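You operate a simulated robot arm through the tools that you are given. There is no shell and no other tool.

The job below is to be done with a simulated robot arm. You get a single attempt, and the scene is never put back.

JOB
Close down the long table: cover the glaze, wipe the smear, lock the press plate, pad in the drawer.
Fine: shut the drawer. Where these are worked on the way, their far stop is far enough and under half their travel is too little: drawer of the long table. What is to be rubbed or washed off counts as gone when no trace of it is left.

The check looks at the end state, three seconds after you hand in, the way a careful person would. Anything else that was tipped, shoved, dropped, spilled or broken makes it a failure. A push-on lid holds only when it is set on centred and level and pressed home; a screw cap is set on level and turned clockwise until tight.

ROBOT AND FRAMES
A 6-joint arm with a two-finger gripper, fixed in place. Base frame: the origin is on the floor under the middle of its stand, x ahead of it, y to its left, z up. Units: cm, rad, N and s.
It reaches about 141.7 cm from its shoulder. Its first joint turns from -2.897 to 2.897 rad. Payload 3.43 kg.
Tool frame: the origin (TCP) lies between the finger pads and is the grasp point; the fingertips stand 2 cm ahead of it; z points along the fingers, y is the line along which they close. The gripper opens to 19 cm; its body begins 24.8 cm behind the TCP.
Orientation is told as [roll, pitch, yaw] about the base's x, y, z axes, in that order, counted from this pose: with the fingers straight down and closing along the base's y, the tool's x points along the base's -x, its y along +y and its z along -z.

CONTROLS
- The arm moves only by the tool apply_moves. Its arguments are lists of equal length, an entry for each row: "travel": the shift along the tool's x, y, z in units of 250 mm (1.0 is 250 mm), a list of three; "delta_rot": the turn, a rotation vector about the tool's x, y, z in units of 45 degrees (1.0 is 45 degrees), a list of three. In form: {"travel": [[dx, dy, dz], ...], "delta_rot": [[rx, ry, rz], ...]}. A call has 1 to 20 rows; each row is the pose to reach, as a shift and turn from the pose commanded when the call began, along the tool's axes at that moment. "jaw" is the opening, from 0 (shut) to 1 (fully open), set as the call begins (left out, the last holds). A call with a number of a shift or a turn outside -1 to 1 is refused whole. Each row takes 0.2 s and may step no farther than 5 cm and 0.15 rad from the row before; otherwise, or with a gripper value out of range, the whole call is refused. Where a pose cannot be reached the arm comes as near as it can. A force on the tool above 70 N (or 10 N above the force at the start of the call, whichever is more), or a blocked arm, ends the call early, and 0.2 s more pass. The fingers move at their own pace (about 15.3 cm/s each) and stop on an object; they squeeze with about 34 N. The grip force told is the motor's: it shows also when the fingers shut on nothing. Time passes only in rows, and 0.2 s behind the last, so rows that repeat a pose let the fingers close. The reply holds the time, the measured pose of the TCP, the force on the tool along the base axes, the opening and the grip force, in the units named above and with some noise, with the torque about the TCP (base axes, N m) and any sound that the robot's microphone picked up, and new pictures: "views" is both (left out), scene, wrist or none.
- Cameras (640 x 400 px; columns grow to the right, rows downward): "scene" is fixed at [38.48, 50.27, 141.74]; the picture's right is [0.94, 0.33, 0.00], its down [0.31, -0.88, -0.36] and it looks along [-0.12, 0.34, -0.93] (base axes); focal length 227 px, centre (320, 200). "wrist" rides on the gripper at [7.1, -0.9, -28.8] in the tool frame; the picture's right is [0.12, 0.99, 0.00], its down [-0.96, 0.11, -0.25] and it looks along [-0.25, 0.03, 0.97] (tool axes); focal length 261 px, centre (320, 200). There is no depth. A picture from a camera that has moved, and an enlarged one, comes with that camera's place and axes in the base frame and with its lens. The place of the scene camera against the robot may be out by one fixed shift of up to 2.5 cm in any direction.
- slide_trunk(by): moves the trunk up (or, below 0, down) by that many cm; the arm rides with it, the base frame stays. It gives what a move gives, with no picture.
- enlarge(camera, box): a new picture of the part [left, top, right, bottom] of that camera's present view, enlarged. It takes no simulated time.
- job_done(): hands the job in; it is judged then, once.

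Nothing tells you positions but the pictures and the camera data. Unless the task says otherwise, let go and move clear before handing in.

The tools are called after "Request:" as a command line: name --argument value ..., lists and objects as JSON in quotes. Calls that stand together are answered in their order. apply_moves: Moves the arm, as the interface text tells. Its arguments: {"type":"object","properties":{"travel":{"type":"array","items":{"type":"array","items":{"type":"number"}}},"delta_rot":{"type":"array","items":{"type":"array","items":{"type":"number"}}},"jaw":{"type":"number"},"views":{"type":"string","enum":["both","scene","wrist","none"]}},"required":["travel","delta_rot"]} The other tools are called the same way: slide_trunk (by) moves the trunk up or down; enlarge (camera, box) takes an enlarged picture of a part of a camera's view; job_done () hands the job in.

At the start:

```text
t: 0.0
eef_pos: [19.86, 69.17, 108.3]
orientation: [-0.101, 0.024, -0.006]
force: [0.5, 0.0, 0.1]
ft_torque: [0.05, 0.02, -0.03]
finger_gap: 19.01
finger_force: 0.1
trunk travel left (down, up): [-27.5, 16.5]
```

scene: 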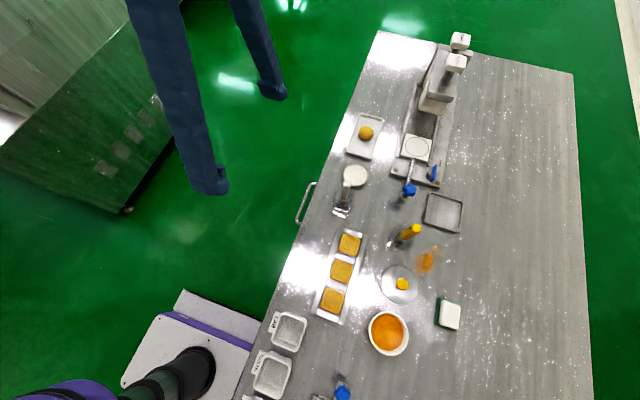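
wrist: 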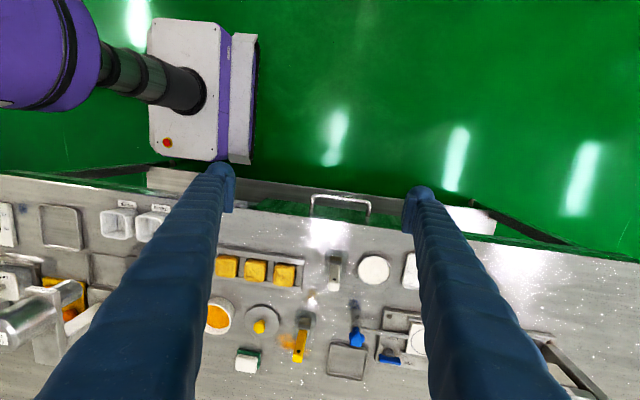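

I see a long table with a bowl of orange glaze, a lid with an orange knob, an orange smear, a sponge, a press with a blue lock, and a drawer handle on the near edge. I'll take enlarged pictures first to identify everything.

Request:
enlarge --camera "scene" --box '[320, 20, 500, 132]'

Request:
enlarge --camera "scene" --box '[320, 110, 480, 210]'

Request:
enlarge --camera "scene" --box '[320, 200, 480, 300]'

Request:
enlarge --camera "scene" --box '[320, 290, 496, 400]'

Request:
enlarge --camera "scene" --box '[230, 160, 390, 260]'

Request:
enlarge --camera "scene" --box '[200, 290, 376, 400]'

Request:
enlarge --camera "wrist" --box '[0, 180, 224, 400]'

Request:
enlarge --camera "wrist" --box '[200, 180, 440, 400]'

```text
3.56 times, centred on (410, 76) of scene
camera zoom: at [38.48, 50.27, 141.74], right [0.94, 0.33, 0.0], down [0.31, -0.88, -0.36], along [-0.12, 0.34, -0.93], focal length 807 px, centre (0, 641)
```

zoom: 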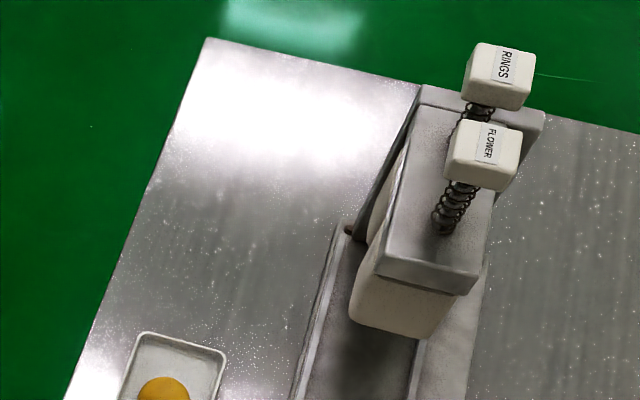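

```text
4.00 times, centred on (400, 160) of scene
camera zoom: at [38.48, 50.27, 141.74], right [0.94, 0.33, 0.0], down [0.31, -0.88, -0.36], along [-0.12, 0.34, -0.93], focal length 908 px, centre (0, 360)
```

zoom: 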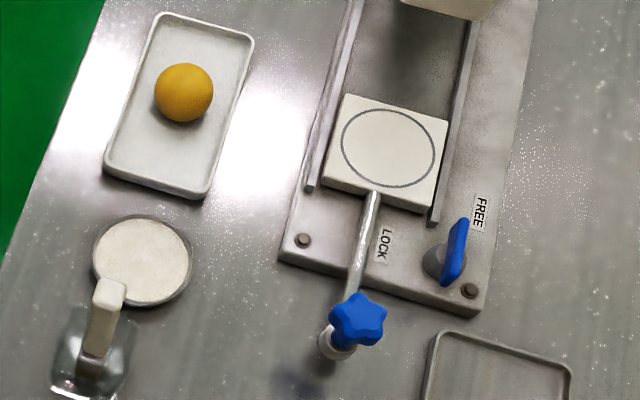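

```text
4.00 times, centred on (400, 250) of scene
camera zoom: at [38.48, 50.27, 141.74], right [0.94, 0.33, 0.0], down [0.31, -0.88, -0.36], along [-0.12, 0.34, -0.93], focal length 908 px, centre (0, 0)
```

zoom: 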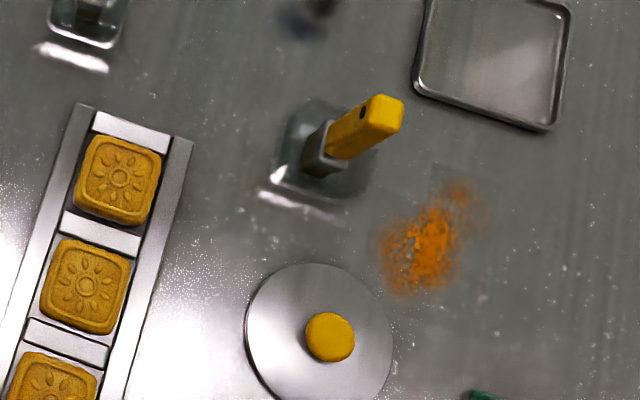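

```text
3.64 times, centred on (408, 345) of scene
camera zoom: at [38.48, 50.27, 141.74], right [0.94, 0.33, 0.0], down [0.31, -0.88, -0.36], along [-0.12, 0.34, -0.93], focal length 825 px, centre (0, -327)
```

zoom: 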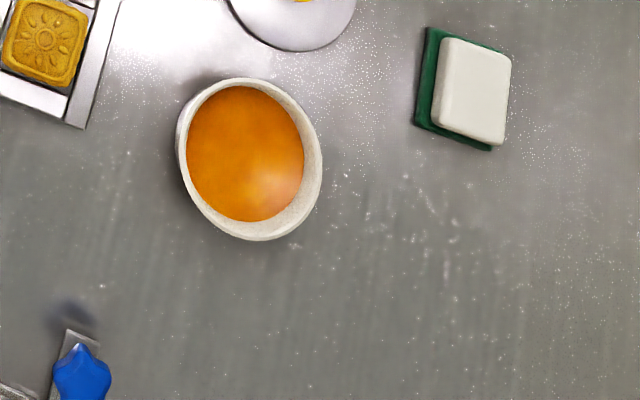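

```text
4.00 times, centred on (310, 210) of scene
camera zoom: at [38.48, 50.27, 141.74], right [0.94, 0.33, 0.0], down [0.31, -0.88, -0.36], along [-0.12, 0.34, -0.93], focal length 908 px, centre (360, 160)
```

zoom: 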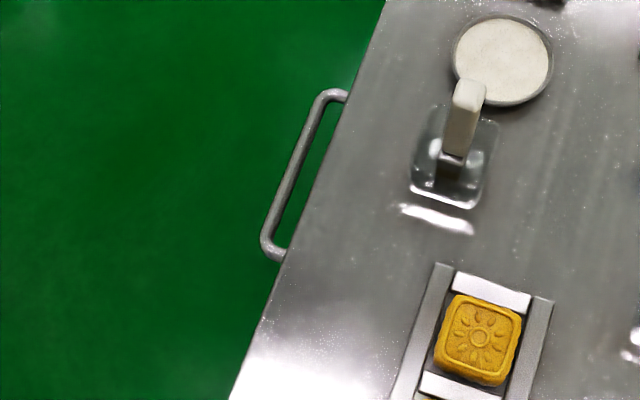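

```text
3.64 times, centred on (288, 345) of scene
camera zoom: at [38.48, 50.27, 141.74], right [0.94, 0.33, 0.0], down [0.31, -0.88, -0.36], along [-0.12, 0.34, -0.93], focal length 825 px, centre (436, -327)
```

zoom: 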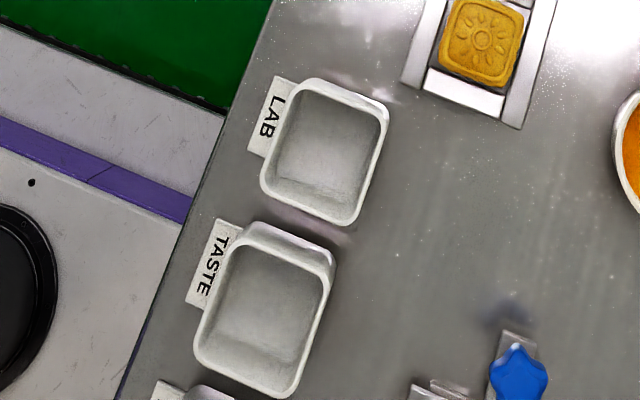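

```text
1.82 times, centred on (112, 290) of wrist
camera zoom: at [13.57, 71.18, 137.14], right [-0.12, 0.99, -0.09], down [0.97, 0.13, 0.21], along [0.22, -0.07, -0.97], focal length 474 px, centre (698, 36)
```

zoom: 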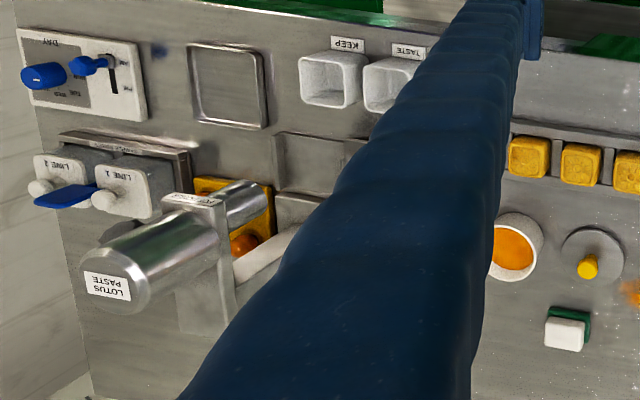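

```text
1.82 times, centred on (320, 290) of wrist
camera zoom: at [13.57, 71.18, 137.14], right [-0.12, 0.99, -0.09], down [0.97, 0.13, 0.21], along [0.22, -0.07, -0.97], focal length 474 px, centre (320, 36)
```

zoom: 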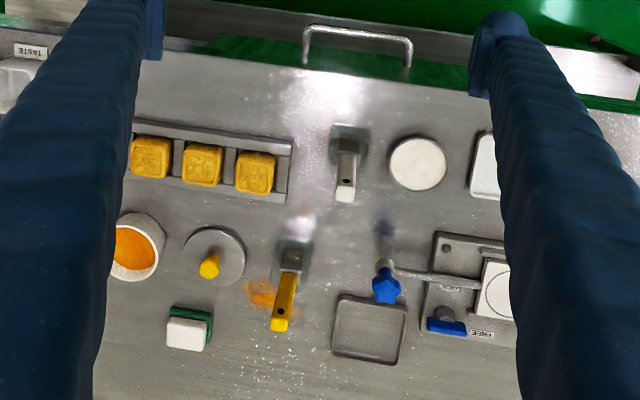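

The table front edge looks to be at about x≈30, with the surface at about z≈82. The drawer handle is near (26, 65–78, 78). I'll level the tool and move over the table so the wrist camera gets a better view.

Request:
apply_moves --travel '[[-0.17, -0.06, 0.006], [-0.34, -0.12, 0.012], [-0.51, -0.18, 0.018], [-0.68, -0.24, 0.024], [-0.85, -0.3, 0.03], [-1.0, -0.36, 0.036]]' --delta_rot '[[-0.04, -0.01, -0.002], [-0.08, -0.02, -0.004], [-0.1286, -0.0306, -0.0076], [-0.1286, -0.0306, -0.0076], [-0.1286, -0.0306, -0.0076], [-0.1286, -0.0306, -0.0076]]' --views "both"

```text
t: 1.4
eef_pos: [44.91, 60.08, 107.89]
orientation: [0.005, 0.0, 0.001]
force: [-0.1, -0.3, -0.6]
ft_torque: [0.13, 0.01, 0.06]
finger_gap: 19.01
finger_force: 0.1
trunk travel left (down, up): [-27.5, 16.5]
camera wrist: at [37.95, 58.98, 136.65], right [-0.12, 0.99, 0.01], down [0.96, 0.12, 0.25], along [0.25, 0.03, -0.97], focal length 261 px, centre (320, 200)
```

scene: 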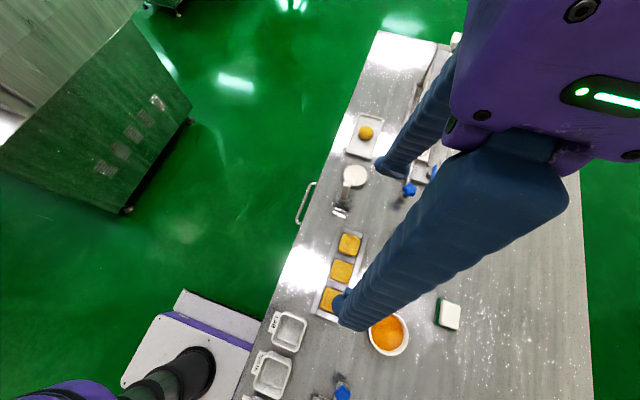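
wrist: 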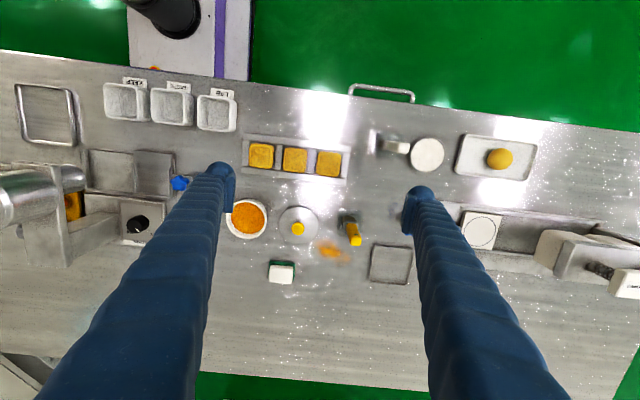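

I now have a wider wrist view from above the table. I'll zoom in on the details from here.

Request:
enlarge --camera "wrist" --box '[200, 70, 400, 195]'

Request:
enlarge --camera "wrist" --box '[220, 180, 420, 305]'

Request:
enlarge --camera "wrist" --box '[340, 70, 560, 208]'

Request:
enlarge --camera "wrist" --box '[0, 50, 240, 260]'

Request:
enlarge --camera "wrist" --box '[440, 180, 640, 305]'

```text
3.20 times, centred on (300, 132) of wrist
camera zoom: at [37.95, 58.98, 136.65], right [-0.12, 0.99, 0.01], down [0.96, 0.12, 0.25], along [0.25, 0.03, -0.97], focal length 834 px, centre (384, 416)
```

zoom: 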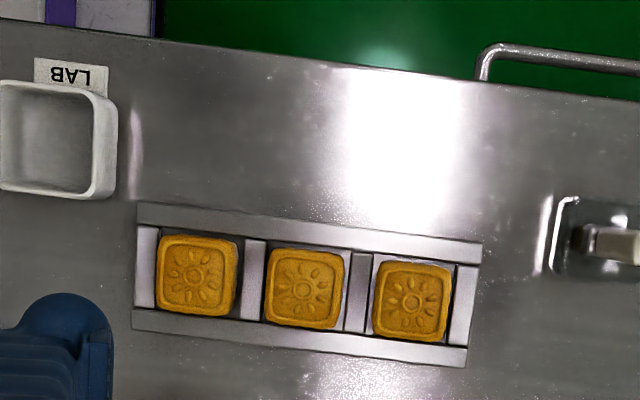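

```text
3.20 times, centred on (320, 242) of wrist
camera zoom: at [37.95, 58.98, 136.65], right [-0.12, 0.99, 0.01], down [0.96, 0.12, 0.25], along [0.25, 0.03, -0.97], focal length 834 px, centre (320, 64)
```

zoom: 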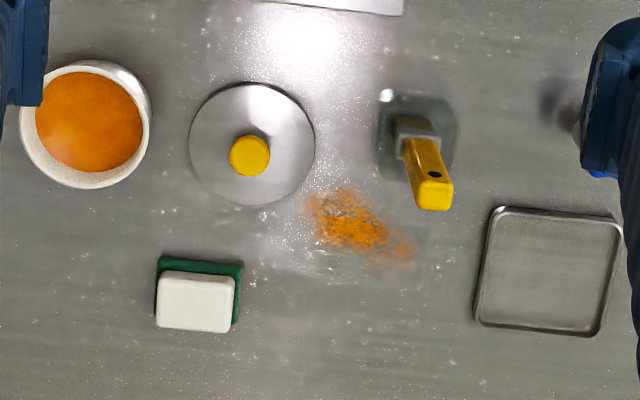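

```text
2.90 times, centred on (450, 139) of wrist
camera zoom: at [37.95, 58.98, 136.65], right [-0.12, 0.99, 0.01], down [0.96, 0.12, 0.25], along [0.25, 0.03, -0.97], focal length 756 px, centre (-57, 377)
```

zoom: 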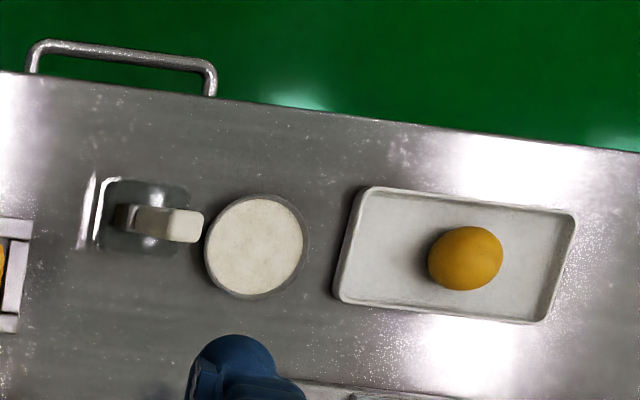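

```text
1.90 times, centred on (120, 155) of wrist
camera zoom: at [37.95, 58.98, 136.65], right [-0.12, 0.99, 0.01], down [0.96, 0.12, 0.25], along [0.25, 0.03, -0.97], focal length 496 px, centre (701, 286)
```

zoom: 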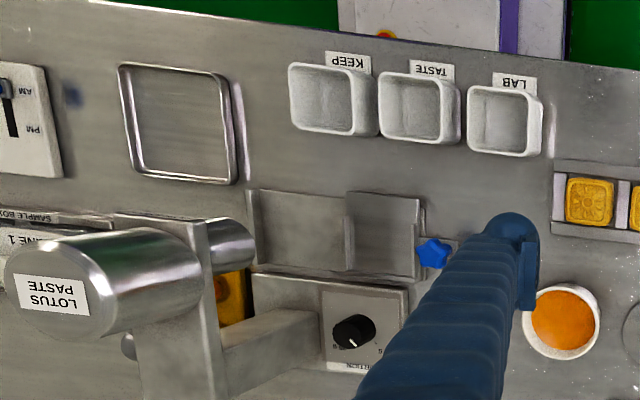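

```text
3.20 times, centred on (540, 242) of wrist
camera zoom: at [37.95, 58.98, 136.65], right [-0.12, 0.99, 0.01], down [0.96, 0.12, 0.25], along [0.25, 0.03, -0.97], focal length 834 px, centre (-384, 64)
```

zoom: 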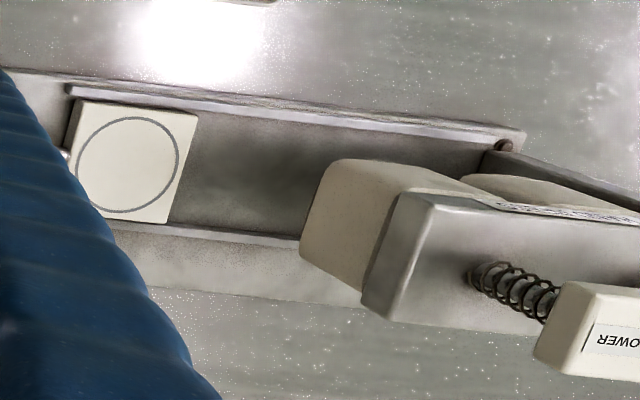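

Next I'll rise for clearance over the press tower and shift toward the press to look at the lock lever.

Request:
apply_moves --travel '[[-0.04, 0.0, -0.18], [-0.08, 0.0, -0.36], [-0.12, 0.0, -0.54], [-0.16, 0.0, -0.7], [-0.2, 0.12, -0.8], [-0.24, 0.3, -0.8], [-0.28, 0.48, -0.8], [-0.28, 0.66, -0.8], [-0.28, 0.8, -0.8]]' --delta_rot '[[0, 0, 0], [0, 0, 0], [0, 0, 0], [0, 0, 0], [0, 0, 0], [0, 0, 0], [0, 0, 0], [0, 0, 0], [0, 0, 0]]' --views "wrist"

```text
t: 3.4
eef_pos: [51.64, 78.57, 127.47]
orientation: [-0.001, 0.003, 0.001]
force: [0.6, -1.3, -0.2]
ft_torque: [0.07, 0.06, 0.0]
finger_gap: 19.0
finger_force: 0.1
out of reach, approached as far as the arm can: row 9
trunk travel left (down, up): [-27.5, 16.5]
camera wrist: at [44.84, 77.74, 156.26], right [-0.12, 0.99, 0.0], down [0.96, 0.12, 0.25], along [0.24, 0.03, -0.97], focal length 261 px, centre (320, 200)
```

wrist: 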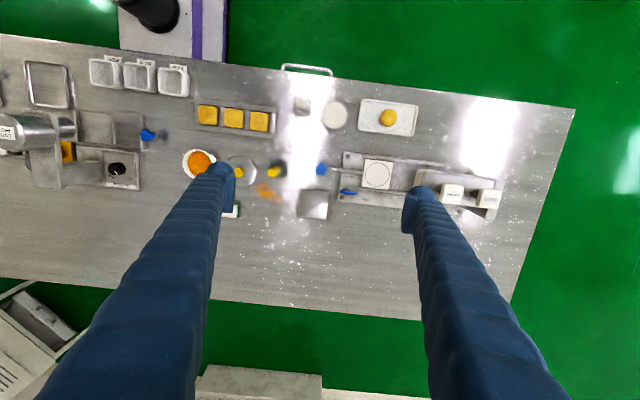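

Request:
enlarge --camera "wrist" --box '[280, 130, 420, 217]'

Request:
enlarge --camera "wrist" --box '[400, 90, 580, 203]'

Request:
enlarge --camera "wrist" --box '[180, 60, 340, 160]'

Request:
enlarge --camera "wrist" --box '[180, 130, 340, 230]'

```text
4.57 times, centred on (350, 174) of wrist
camera zoom: at [44.84, 77.74, 156.26], right [-0.12, 0.99, 0.0], down [0.96, 0.12, 0.25], along [0.24, 0.03, -0.97], focal length 1192 px, centre (183, 321)
```

zoom: 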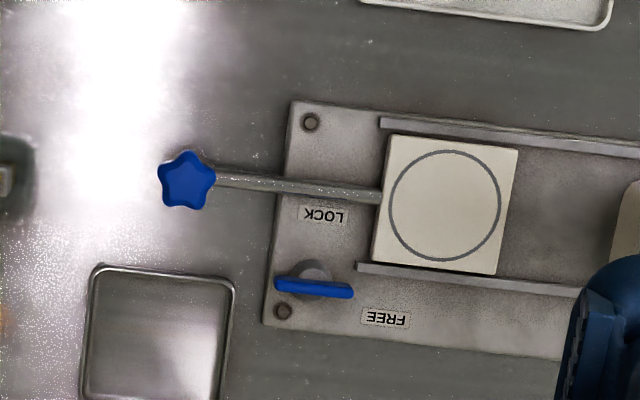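

```text
3.54 times, centred on (490, 146) of wrist
camera zoom: at [44.84, 77.74, 156.26], right [-0.12, 0.99, 0.0], down [0.96, 0.12, 0.25], along [0.24, 0.03, -0.97], focal length 923 px, centre (-282, 389)
```

zoom: 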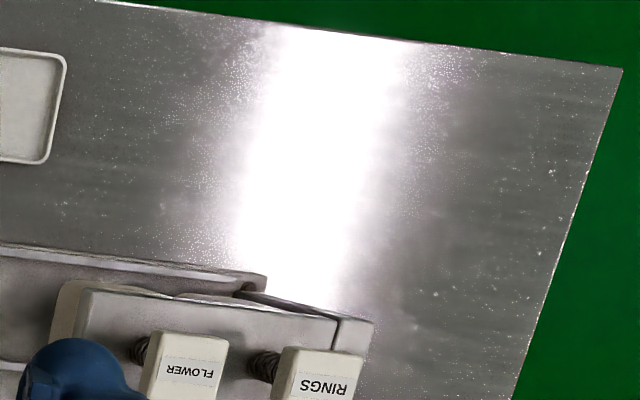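

```text
4.00 times, centred on (260, 110) of wrist
camera zoom: at [44.84, 77.74, 156.26], right [-0.12, 0.99, 0.0], down [0.96, 0.12, 0.25], along [0.24, 0.03, -0.97], focal length 1043 px, centre (560, 560)
```

zoom: 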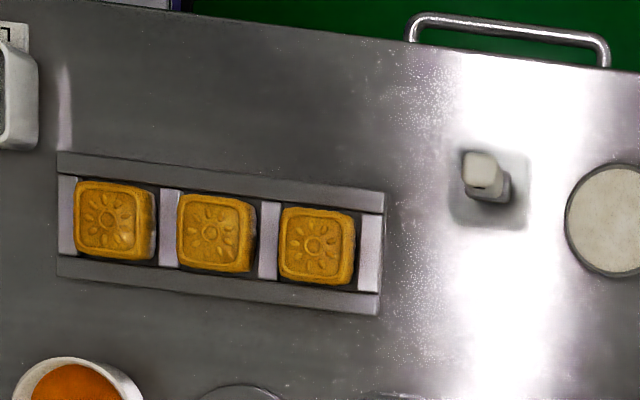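

```text
4.00 times, centred on (260, 180) of wrist
camera zoom: at [44.84, 77.74, 156.26], right [-0.12, 0.99, 0.0], down [0.96, 0.12, 0.25], along [0.24, 0.03, -0.97], focal length 1043 px, centre (560, 280)
```

zoom: 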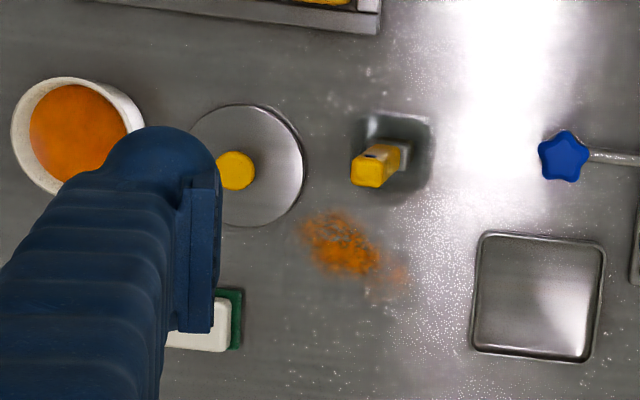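

The lever's blade points along +y to FREE, and LOCK is a quarter turn counter‑clockwise toward −x. The table surface is at about z≈82, and the handle bar is near x≈26.5, z≈74. Next I'll lower over the smear and pad area for closer views.

Request:
apply_moves --travel '[[-0.072, -0.083, 0.125], [-0.144, -0.166, 0.25], [-0.216, -0.249, 0.375], [-0.288, -0.332, 0.5], [-0.36, -0.415, 0.625], [-0.432, -0.498, 0.75], [-0.504, -0.581, 0.875], [-0.576, -0.664, 1.0]]' --delta_rot '[[0, 0, 0], [0, 0, 0], [0, 0, 0], [0, 0, 0], [0, 0, 0], [0, 0, 0], [0, 0, 0], [0, 0, 0]]' --views "wrist"

```text
t: 5.2
eef_pos: [66.17, 62.14, 102.49]
orientation: [0.005, 0.0, 0.002]
force: [0.5, -0.4, -0.5]
ft_torque: [0.0, 0.07, 0.0]
finger_gap: 19.02
finger_force: 0.0
trunk travel left (down, up): [-27.5, 16.5]
camera wrist: at [59.29, 61.2, 131.41], right [-0.12, 0.99, 0.0], down [0.96, 0.12, 0.25], along [0.24, 0.03, -0.97], focal length 261 px, centre (320, 200)
```

wrist: 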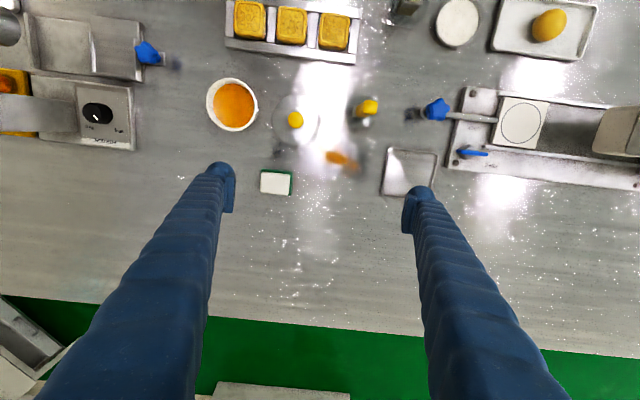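

Request:
enlarge --camera "wrist" --box '[200, 70, 400, 195]'

Request:
enlarge --camera "wrist" --box '[400, 70, 600, 195]'

Request:
enlarge --camera "wrist" --box '[0, 30, 200, 155]'

```text
3.20 times, centred on (300, 132) of wrist
camera zoom: at [59.29, 61.2, 131.41], right [-0.12, 0.99, 0.0], down [0.96, 0.12, 0.25], along [0.24, 0.03, -0.97], focal length 834 px, centre (384, 416)
```

zoom: 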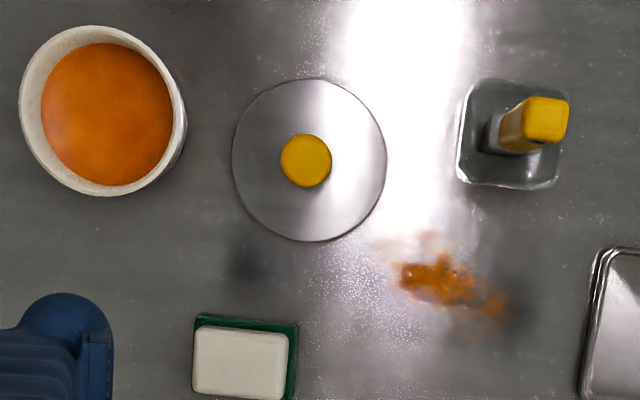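

```text
3.20 times, centred on (500, 132) of wrist
camera zoom: at [59.29, 61.2, 131.41], right [-0.12, 0.99, 0.0], down [0.96, 0.12, 0.25], along [0.24, 0.03, -0.97], focal length 834 px, centre (-256, 416)
```

zoom: 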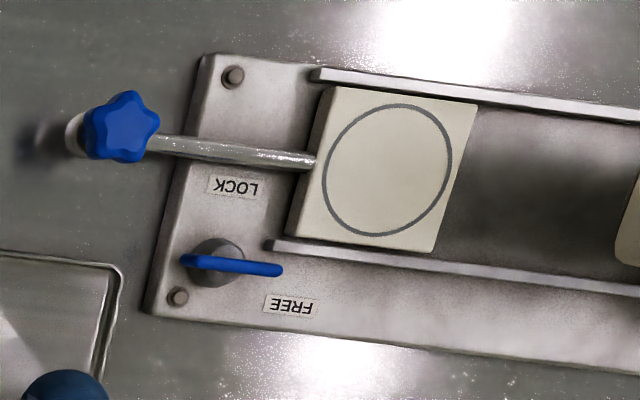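

```text
3.20 times, centred on (100, 92) of wrist
camera zoom: at [59.29, 61.2, 131.41], right [-0.12, 0.99, 0.0], down [0.96, 0.12, 0.25], along [0.24, 0.03, -0.97], focal length 834 px, centre (1024, 544)
```

zoom: 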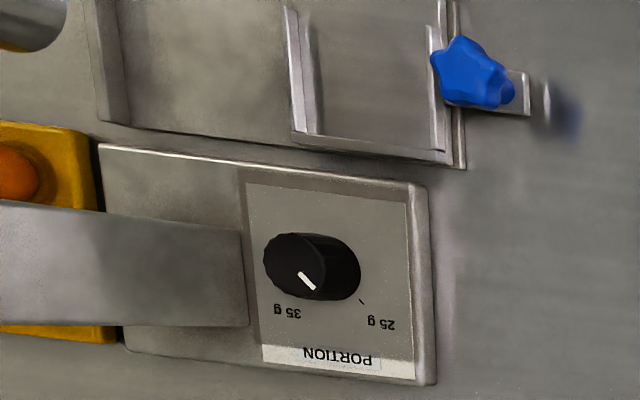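

The pad is a white block on a green base. The lid is a steel disc with an orange knob, and the smear is near (63.6, 65). I'll start with the drawer, so I'm backing off the table and turning the tool horizontal to grip the handle bar.

Request:
apply_moves --travel '[[0.17, 0.04, 0.0], [0.34, 0.08, 0.0], [0.51, 0.12, 0.0], [0.68, 0.16, 0.0], [0.84, 0.2, 0.0], [1.0, 0.24, 0.0]]' --delta_rot '[[0, 0, 0], [0, 0, 0], [0, 0, 0], [0, 0, 0], [0, 0, 0], [0, 0, 0]]' --views "none"

Request:
apply_moves --travel '[[0.17, 0.03, 0.0], [0.34, 0.06, 0.0], [0.51, 0.09, 0.0], [0.68, 0.12, 0.0], [0.84, 0.14, 0.0], [1.0, 0.16, 0.0]]' --delta_rot '[[-0.08, -0.08, 0.08], [-0.16, -0.16, 0.16], [-0.24, -0.24, 0.24], [-0.33, -0.33, 0.33], [-0.42, -0.42, 0.42], [-0.513, -0.513, 0.513]]' --views "both"

```text
t: 6.6
eef_pos: [41.0, 68.05, 102.66]
orientation: [0.003, 0.002, 0.002]
force: [0.0, -0.2, -0.3]
ft_torque: [0.0, -0.05, 0.01]
finger_gap: 19.0
finger_force: 0.0
trunk travel left (down, up): [-27.5, 16.5]
```

```text
t: 7.8
eef_pos: [35.02, 63.98, 98.33]
orientation: [0.243, -0.31, -0.364]
force: [-0.7, 0.1, 0.4]
ft_torque: [0.01, 0.03, 0.04]
finger_gap: 19.0
finger_force: 0.0
trunk travel left (down, up): [-27.5, 16.5]
stopped in row 5: the arm was blocked; the commanded pose is now the measured one
camera wrist: at [18.23, 62.35, 122.66], right [0.17, 0.97, 0.19], down [0.8, -0.25, 0.55], along [0.58, 0.06, -0.81], focal length 261 px, centre (320, 200)
```

scene: 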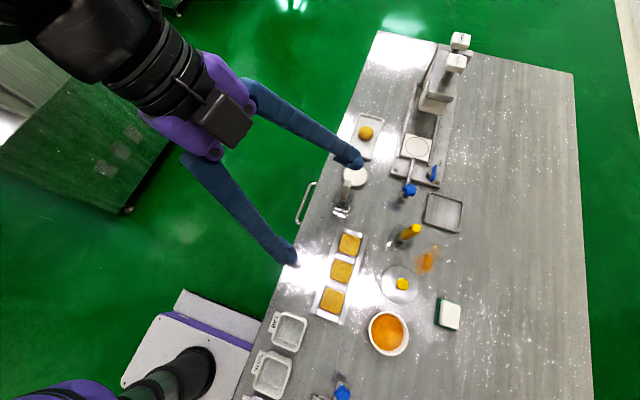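
wrist: 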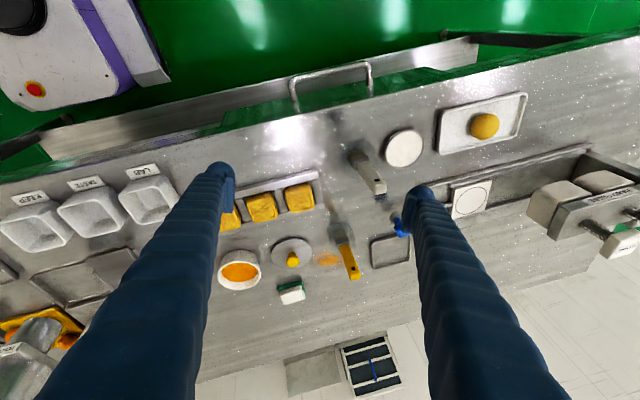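

The arm stalled partway through the turn, so I'll check its configuration before moving on.

Request:
enlarge --camera "scene" --box '[0, 0, 320, 200]'

Request:
enlarge --camera "wrist" --box '[200, 30, 480, 205]'

```text
2.00 times, centred on (160, 100) of scene
camera zoom: at [38.48, 50.27, 141.74], right [0.94, 0.33, 0.0], down [0.31, -0.88, -0.36], along [-0.12, 0.34, -0.93], focal length 454 px, centre (640, 400)
```

zoom: 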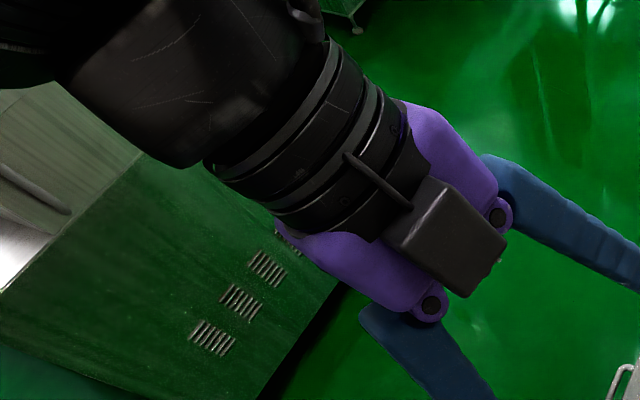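

```text
2.29 times, centred on (340, 118) of wrist
camera zoom: at [18.23, 62.35, 122.66], right [0.17, 0.97, 0.19], down [0.8, -0.25, 0.55], along [0.58, 0.06, -0.81], focal length 596 px, centre (274, 389)
```

zoom: 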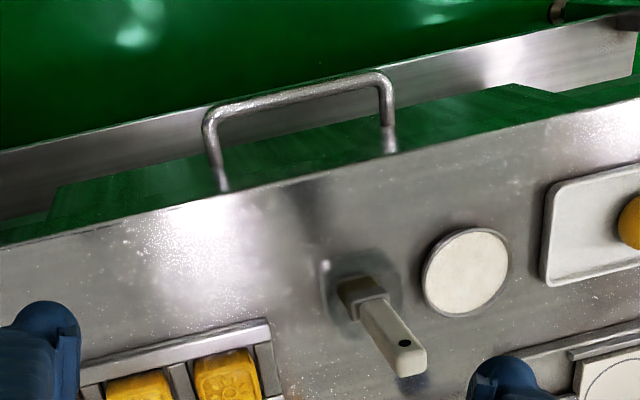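

I'll undo the partial rotation and return to a level tool near (20, 70, 102), then try the pitch by itself.

Request:
apply_moves --travel '[[0.113, 0.019, -0.067], [0.227, 0.038, -0.135], [0.34, 0.056, -0.202], [0.454, 0.075, -0.27], [0.567, 0.094, -0.337], [0.567, 0.094, -0.337]]' --delta_rot '[[0.046, 0.089, -0.082], [0.093, 0.178, -0.164], [0.139, 0.266, -0.246], [0.186, 0.355, -0.328], [0.232, 0.444, -0.41], [0.232, 0.444, -0.41]]' --views "none"

```text
t: 9.2
eef_pos: [19.63, 70.32, 102.7]
orientation: [0.0, -0.002, 0.006]
force: [-0.6, 0.1, 0.1]
ft_torque: [-0.05, 0.01, 0.02]
finger_gap: 19.01
finger_force: 0.1
trunk travel left (down, up): [-27.5, 16.5]
```

Request:
apply_moves --travel '[[0.1, 0, 0], [0.2, 0, 0], [0.3, 0, 0], [0.3, 0, 0], [0.3, 0, 0], [0.3, 0, 0], [0.3, 0, 0]]' --delta_rot '[[0, -0.16, 0], [0, -0.32, 0], [0, -0.48, 0], [0, -0.64, 0], [0, -0.8, 0], [0, -1.0, 0], [0, -1.0, 0]]' --views "scene"

```text
refused: row 6 steps farther than a row can; nothing moved
```

Request:
apply_moves --travel '[[0.1, 0, 0], [0.2, 0, 0], [0.3, 0, 0], [0.3, 0, 0], [0.3, 0, 0], [0.3, 0, 0], [0.3, 0, 0]]' --delta_rot '[[0, -0.17, 0], [0, -0.34, 0], [0, -0.51, 0], [0, -0.68, 0], [0, -0.85, 0], [0, -1.0, 0], [0, -1.0, 0]]' --views "scene"

```text
t: 9.9
eef_pos: [28.21, 65.94, 101.3]
orientation: [-0.022, -0.293, -0.194]
force: [-0.3, -0.6, -0.6]
ft_torque: [0.01, 0.01, -0.05]
finger_gap: 19.0
finger_force: 0.1
trunk travel left (down, up): [-27.5, 16.5]
stopped in row 3: the arm was blocked; the commanded pose is now the measured one
```

scene: 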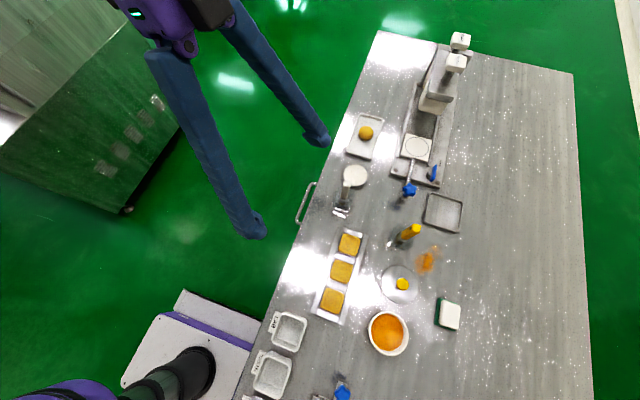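

The base joint seems to lag or hit a limit when the wrist has to swing toward −x. I'll level the tool again and test a plain translation to a smaller x.

Request:
apply_moves --travel '[[0.113, 0.034, -0.054], [0.227, 0.069, -0.109], [0.34, 0.103, -0.163], [0.34, 0.103, -0.163]]' --delta_rot '[[-0.021, 0.123, -0.083], [-0.043, 0.246, -0.166], [-0.064, 0.369, -0.249], [-0.064, 0.369, -0.249]]' --views "none"

Request:
apply_moves --travel '[[0.1, 0.02, 0.0], [0.2, 0.04, 0.0], [0.3, 0.06, 0.0], [0.4, 0.08, 0.0], [0.4, 0.08, 0.0]]' --delta_rot '[[0, 0, 0], [0, 0, 0], [0, 0, 0], [0, 0, 0], [0, 0, 0]]' --views "both"

```text
t: 10.9
eef_pos: [19.09, 70.41, 102.76]
orientation: [0.001, -0.002, 0.009]
force: [-0.3, -1.0, 0.2]
ft_torque: [0.03, -0.03, 0.04]
finger_gap: 19.0
finger_force: 0.0
trunk travel left (down, up): [-27.5, 16.5]
```

```text
t: 12.3
eef_pos: [15.84, 71.05, 101.71]
orientation: [-0.012, 0.0, -0.087]
force: [0.2, 0.0, 0.6]
ft_torque: [0.02, 0.09, 0.02]
finger_gap: 19.02
finger_force: 0.0
trunk travel left (down, up): [-27.5, 16.5]
stopped in row 5: the arm was blocked; the commanded pose is now the measured one
camera wrist: at [8.8, 71.28, 130.5], right [-0.03, 1.0, -0.01], down [0.97, 0.04, 0.25], along [0.25, -0.01, -0.97], focal length 261 px, centre (320, 200)
```

scene: 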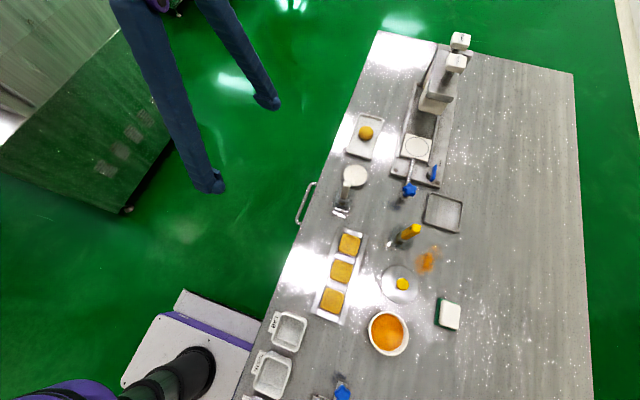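
wrist: 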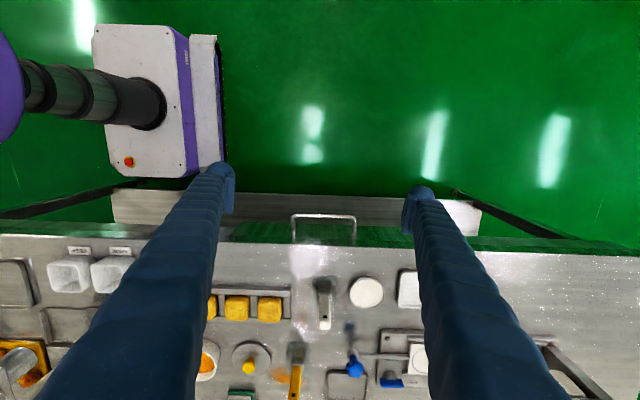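

The arm gets blocked near azimuth 77° with no force on the tool, so something may be limiting the upper links. I'll lower the trunk off the table edge and see whether that frees the base rotation.

Request:
slide_trunk --by -20

Request:
apply_moves --travel '[[0.1, 0.02, 0.0], [0.2, 0.04, 0.0], [0.3, 0.05, 0.0], [0.3, 0.05, 0.0], [0.3, 0.05, 0.0]]' --delta_rot '[[0, 0, 0], [0, 0, 0], [0, 0, 0], [0, 0, 0], [0, 0, 0]]' --views "both"

```text
t: 14.4
eef_pos: [15.65, 71.14, 81.61]
orientation: [-0.016, 0.001, -0.086]
force: [-0.1, 0.5, 0.0]
ft_torque: [0.03, -0.02, 0.01]
finger_gap: 19.01
finger_force: 0.1
trunk travel left (down, up): [-7.5, 36.5]
```

```text
t: 15.7
eef_pos: [8.97, 72.39, 80.34]
orientation: [-0.032, -0.002, -0.097]
force: [0.6, -0.2, -0.1]
ft_torque: [-0.06, 0.11, 0.03]
finger_gap: 18.98
finger_force: 0.1
trunk travel left (down, up): [-7.5, 36.5]
camera wrist: at [2.01, 73.2, 109.15], right [-0.02, 1.0, -0.03], down [0.97, 0.03, 0.25], along [0.25, -0.03, -0.97], focal length 261 px, centre (320, 200)
```

scene: 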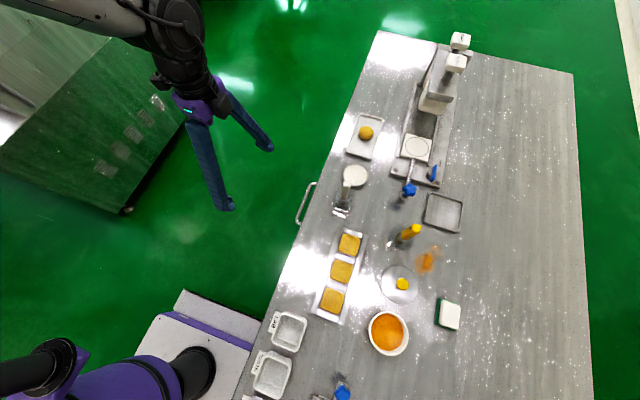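
wrist: 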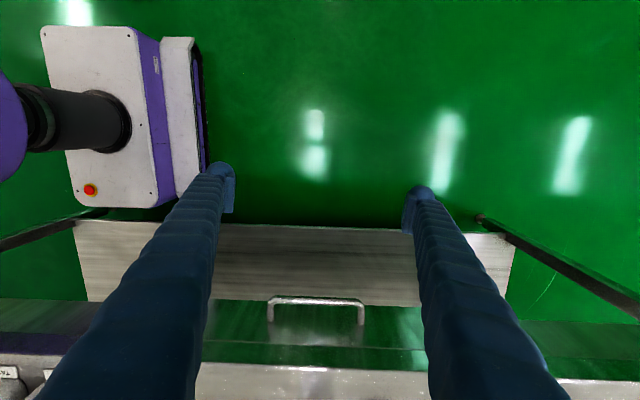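

Lowering the trunk freed the motion. I'll look at the arm layout and the drawer handle from here.

Request:
enlarge --camera "scene" --box '[0, 0, 320, 200]'

Request:
enlarge --camera "scene" --box '[0, 250, 240, 400]'

Request:
enlarge --camera "wrist" --box '[200, 210, 440, 360]'

```text
2.00 times, centred on (160, 100) of scene
camera zoom: at [38.48, 50.27, 141.74], right [0.94, 0.33, 0.0], down [0.31, -0.88, -0.36], along [-0.12, 0.34, -0.93], focal length 454 px, centre (640, 400)
```

zoom: 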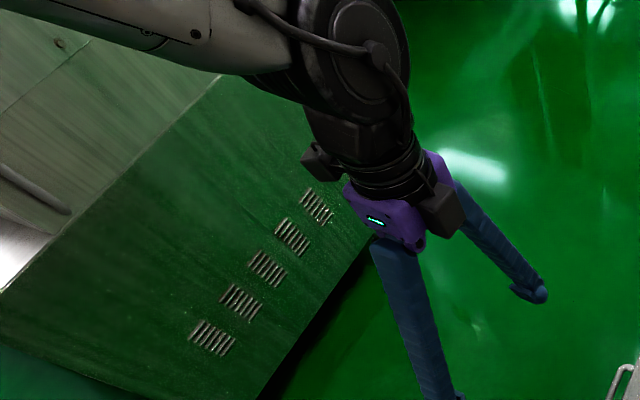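

```text
2.67 times, centred on (120, 325) of scene
camera zoom: at [38.48, 50.27, 141.74], right [0.94, 0.33, 0.0], down [0.31, -0.88, -0.36], along [-0.12, 0.34, -0.93], focal length 605 px, centre (853, -133)
```

zoom: 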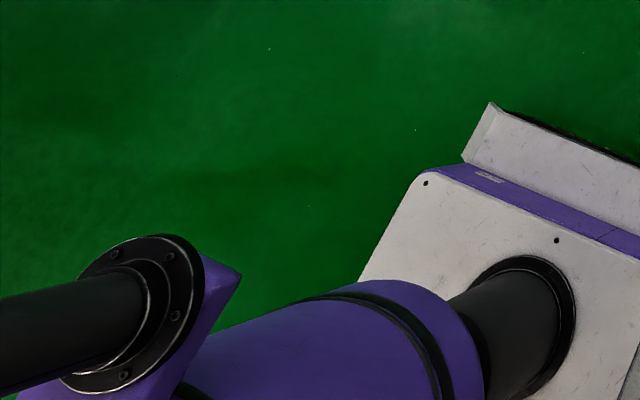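

```text
2.67 times, centred on (320, 285) of wrist
camera zoom: at [2.01, 73.2, 109.15], right [-0.02, 1.0, -0.03], down [0.97, 0.03, 0.25], along [0.25, -0.03, -0.97], focal length 695 px, centre (320, -27)
```

zoom: 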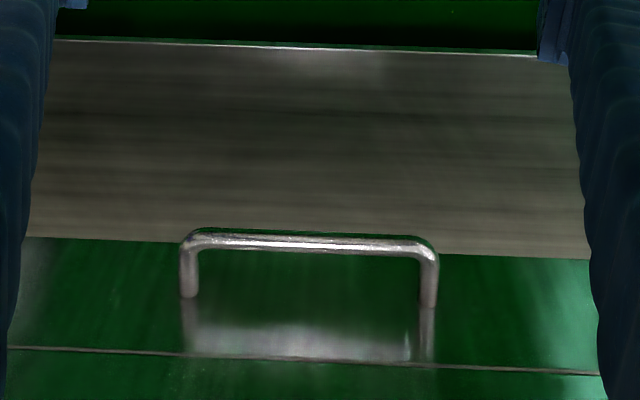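

The handle bar is at about x=26.5, y 65–79, z≈75, and the drawer front is at x≈30. I'll correct the small yaw error, then turn the tool toward horizontal in slow steps.

Request:
apply_moves --travel '[[0, 0, 0], [0, 0, 0], [0, 0, 0]]' --delta_rot '[[-0.02, 0.0, -0.06], [-0.041, 0.003, -0.1235], [-0.041, 0.003, -0.1235]]' --views "none"

Request:
apply_moves --travel '[[0, 0, 0], [0, 0, 0], [0, 0, 0], [0, 0, 0], [0, 0, 0], [0, 0, 0], [0, 0, 0]]' --delta_rot '[[-0.085, -0.085, 0.085], [-0.17, -0.17, 0.17], [-0.256, -0.256, 0.256], [-0.342, -0.342, 0.342], [-0.428, -0.428, 0.428], [-0.513, -0.513, 0.513], [-0.513, -0.513, 0.513]]' --views "both"

```text
t: 16.6
eef_pos: [8.95, 71.67, 78.84]
orientation: [-0.022, 0.003, 0.002]
force: [-0.3, 0.9, -0.1]
ft_torque: [-0.05, 0.01, -0.04]
finger_gap: 19.01
finger_force: 0.2
trunk travel left (down, up): [-7.5, 36.5]
stopped in row 3: the arm was blocked; the commanded pose is now the measured one
```

```text
t: 18.0
eef_pos: [19.85, 69.13, 75.87]
orientation: [0.352, -0.318, -0.558]
force: [0.1, -0.5, 6.5]
ft_torque: [-0.16, 0.74, 0.02]
finger_gap: 19.01
finger_force: 0.1
out of reach, approached as far as the arm can: row 6
trunk travel left (down, up): [-7.5, 36.5]
stopped in row 6: the arm was blocked; the commanded pose is now the measured one
camera wrist: at [1.52, 68.08, 99.06], right [0.31, 0.91, 0.29], down [0.72, -0.42, 0.56], along [0.63, 0.03, -0.78], focal length 261 px, centre (320, 200)
```

scene: 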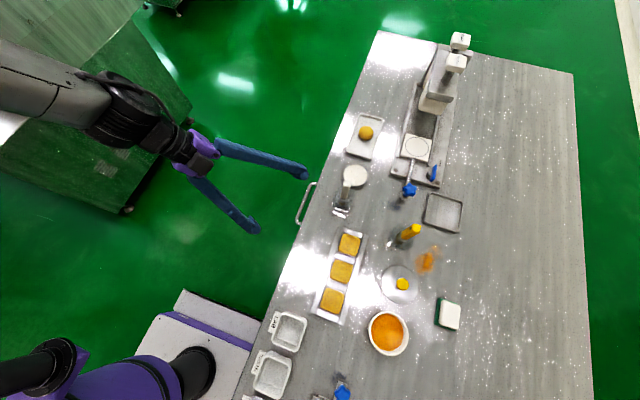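
wrist: 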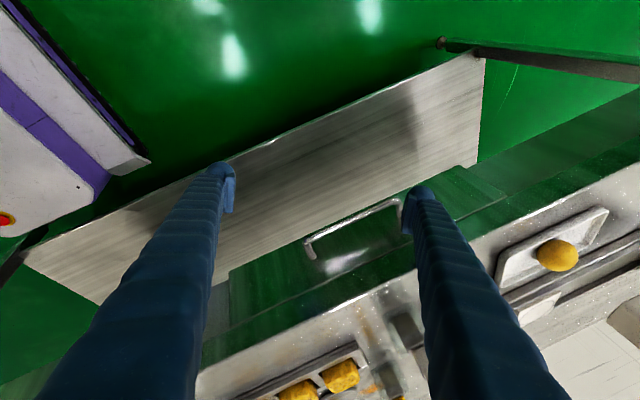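

Horizontal poses are hard for this arm here. The handle is about 14–15 cm wide and the jaw opens to 19 cm, so I'll keep the tool vertical and squeeze the handle across its two legs along y. First I'll level the tool again.

Request:
apply_moves --travel '[[0.0, 0.024, -0.05], [0.0, 0.047, -0.103], [0.0, 0.07, -0.155], [0.0, 0.094, -0.207], [0.0, 0.118, -0.258], [-0.003, 0.141, -0.31], [-0.003, 0.141, -0.31]]' --delta_rot '[[0.053, 0.085, -0.104], [0.107, 0.171, -0.209], [0.16, 0.256, -0.313], [0.213, 0.342, -0.417], [0.267, 0.427, -0.522], [0.32, 0.513, -0.626], [0.32, 0.513, -0.626]]' --views "wrist"

```text
t: 19.6
eef_pos: [17.89, 71.24, 84.53]
orientation: [0.008, 0.001, 0.001]
force: [0.5, -0.8, 0.8]
ft_torque: [0.08, 0.07, 0.0]
finger_gap: 18.99
finger_force: 0.1
trunk travel left (down, up): [-7.5, 36.5]
camera wrist: at [11.03, 70.18, 113.29], right [-0.12, 0.99, 0.01], down [0.96, 0.11, 0.25], along [0.24, 0.04, -0.97], focal length 261 px, centre (320, 200)
```

wrist: 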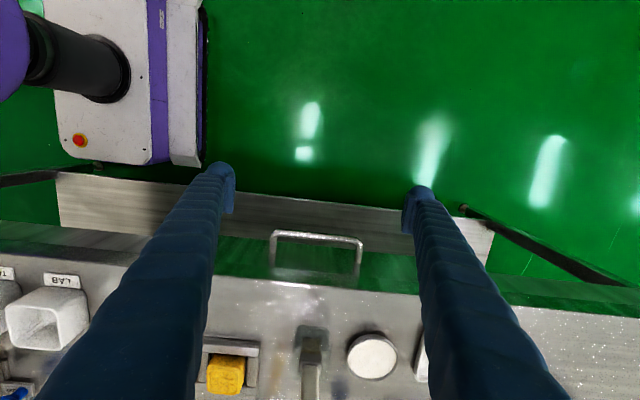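

Request:
apply_moves --travel '[[-0.18, 0.015, 0.0], [-0.364, 0.032, 0.0], [-0.364, 0.032, 0.12], [-0.364, 0.032, 0.25], [-0.364, 0.032, 0.37], [-0.364, 0.032, 0.37]]' --delta_rot '[[0, 0, 0], [0, 0, 0], [0, 0, 0], [0, 0, 0], [0, 0, 0], [0, 0, 0]]' --views "both"

```text
t: 21.0
eef_pos: [27.04, 71.98, 75.18]
orientation: [0.005, 0.002, -0.002]
force: [-0.1, 0.4, -0.1]
ft_torque: [-0.06, 0.01, 0.0]
finger_gap: 18.98
finger_force: 0.0
trunk travel left (down, up): [-7.5, 36.5]
camera wrist: at [20.24, 71.11, 103.98], right [-0.12, 0.99, 0.01], down [0.96, 0.11, 0.25], along [0.24, 0.04, -0.97], focal length 261 px, centre (320, 200)
```

scene: 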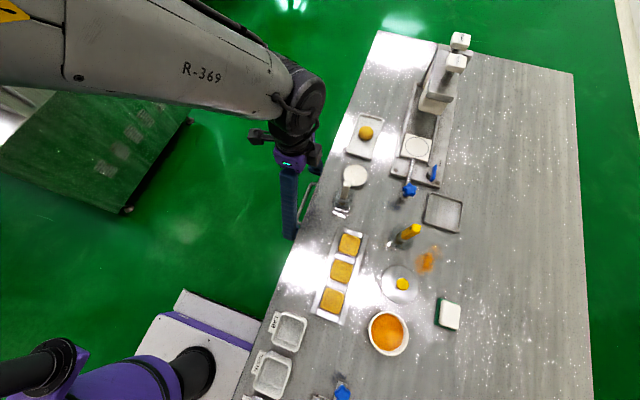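
wrist: 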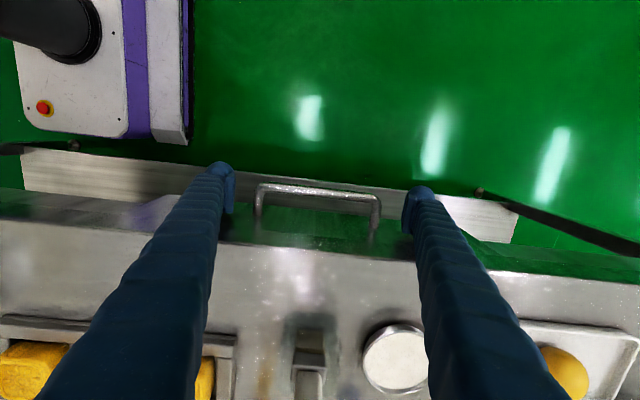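

The fingers straddle the handle and look centred. I'll shift in slightly and close on the legs.

Request:
apply_moves --travel '[[-0.028, 0, 0.0], [-0.028, 0, 0], [-0.028, 0, 0], [-0.028, 0, 0]]' --delta_rot '[[0, 0, 0], [0, 0, 0], [0, 0, 0], [0, 0, 0]]' --jaw 0.0 --views "wrist"

```text
t: 22.0
eef_pos: [27.72, 72.07, 75.52]
orientation: [0.008, 0.0, 0.002]
force: [-14.5, -18.5, 50.7]
ft_torque: [-1.98, 0.38, -0.43]
finger_gap: 14.21
finger_force: 45.5
trunk travel left (down, up): [-7.5, 36.5]
camera wrist: at [20.73, 70.86, 104.35], right [-0.12, 0.99, 0.01], down [0.96, 0.11, 0.25], along [0.25, 0.04, -0.97], focal length 261 px, centre (320, 200)
```

wrist: 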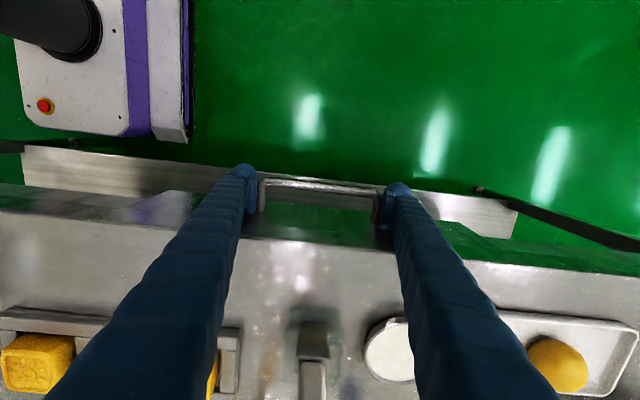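

I have a grip on the handle with a gap of 14.2 cm. I'll relieve the vertical load and pull gently along −x.

Request:
apply_moves --travel '[[0.0, 0.0, -0.016], [0.03, 0.0, -0.016], [0.06, 0.0, -0.016], [0.1, 0.0, -0.016], [0.14, 0.0, -0.016]]' --delta_rot '[[0, 0, 0], [0, 0, 0], [0, 0, 0], [0, 0, 0], [0, 0, 0]]' --views "wrist"

```text
t: 23.4
eef_pos: [24.15, 70.95, 76.7]
orientation: [0.002, -0.001, 0.002]
force: [-2.0, -66.0, 144.6]
ft_torque: [-6.27, 1.37, 0.61]
finger_gap: 6.34
finger_force: 36.4
trunk travel left (down, up): [-7.5, 36.5]
stopped in row 5: the force on the tool passed its limit at 71 N (the readings are from after the stop); the commanded pose is now the measured one
camera wrist: at [17.35, 69.97, 105.58], right [-0.12, 0.99, 0.0], down [0.96, 0.12, 0.25], along [0.24, 0.03, -0.97], focal length 261 px, centre (320, 200)
```

wrist: 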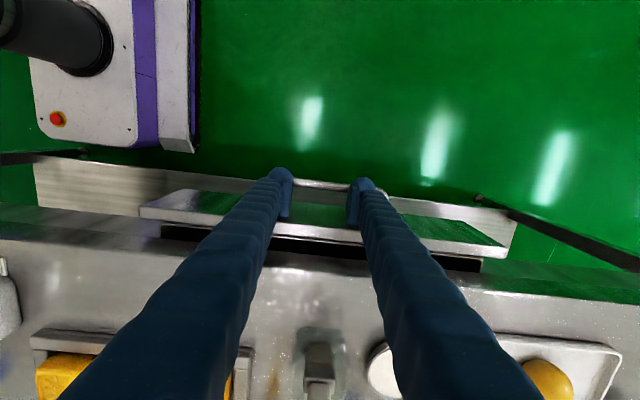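

The drawer opened about 3–4 cm, but the fingers slipped up onto the bar. I'll lift off now and open the jaw.

Request:
apply_moves --travel '[[0, 0, -0.06], [0, 0, -0.14], [0, 0, -0.26], [0, 0, -0.4]]' --delta_rot '[[0, 0, 0], [0, 0, 0], [0, 0, 0], [0, 0, 0]]' --views "both"

```text
t: 24.4
eef_pos: [24.54, 71.56, 84.43]
orientation: [-0.005, 0.003, -0.005]
force: [0.6, 0.3, 0.3]
ft_torque: [-0.02, 0.05, 0.0]
finger_gap: 0.01
finger_force: 34.3
trunk travel left (down, up): [-7.5, 36.5]
camera wrist: at [17.73, 70.99, 113.31], right [-0.12, 0.99, -0.01], down [0.96, 0.11, 0.24], along [0.24, 0.02, -0.97], focal length 261 px, centre (320, 200)
```

scene: 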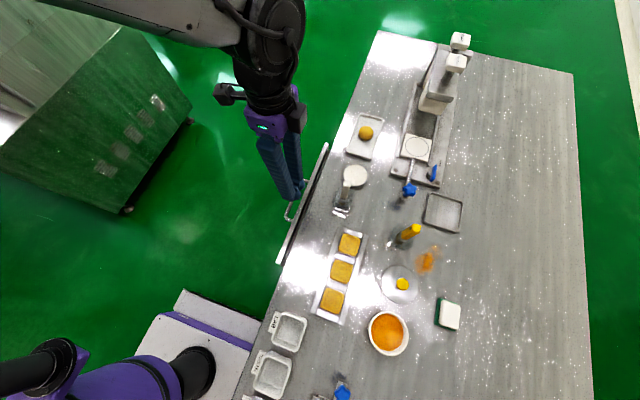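
wrist: 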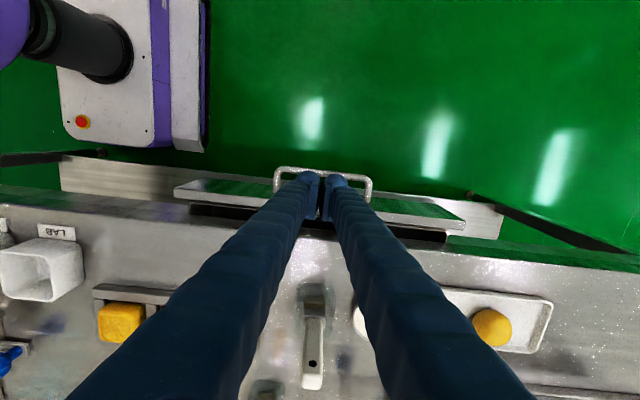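

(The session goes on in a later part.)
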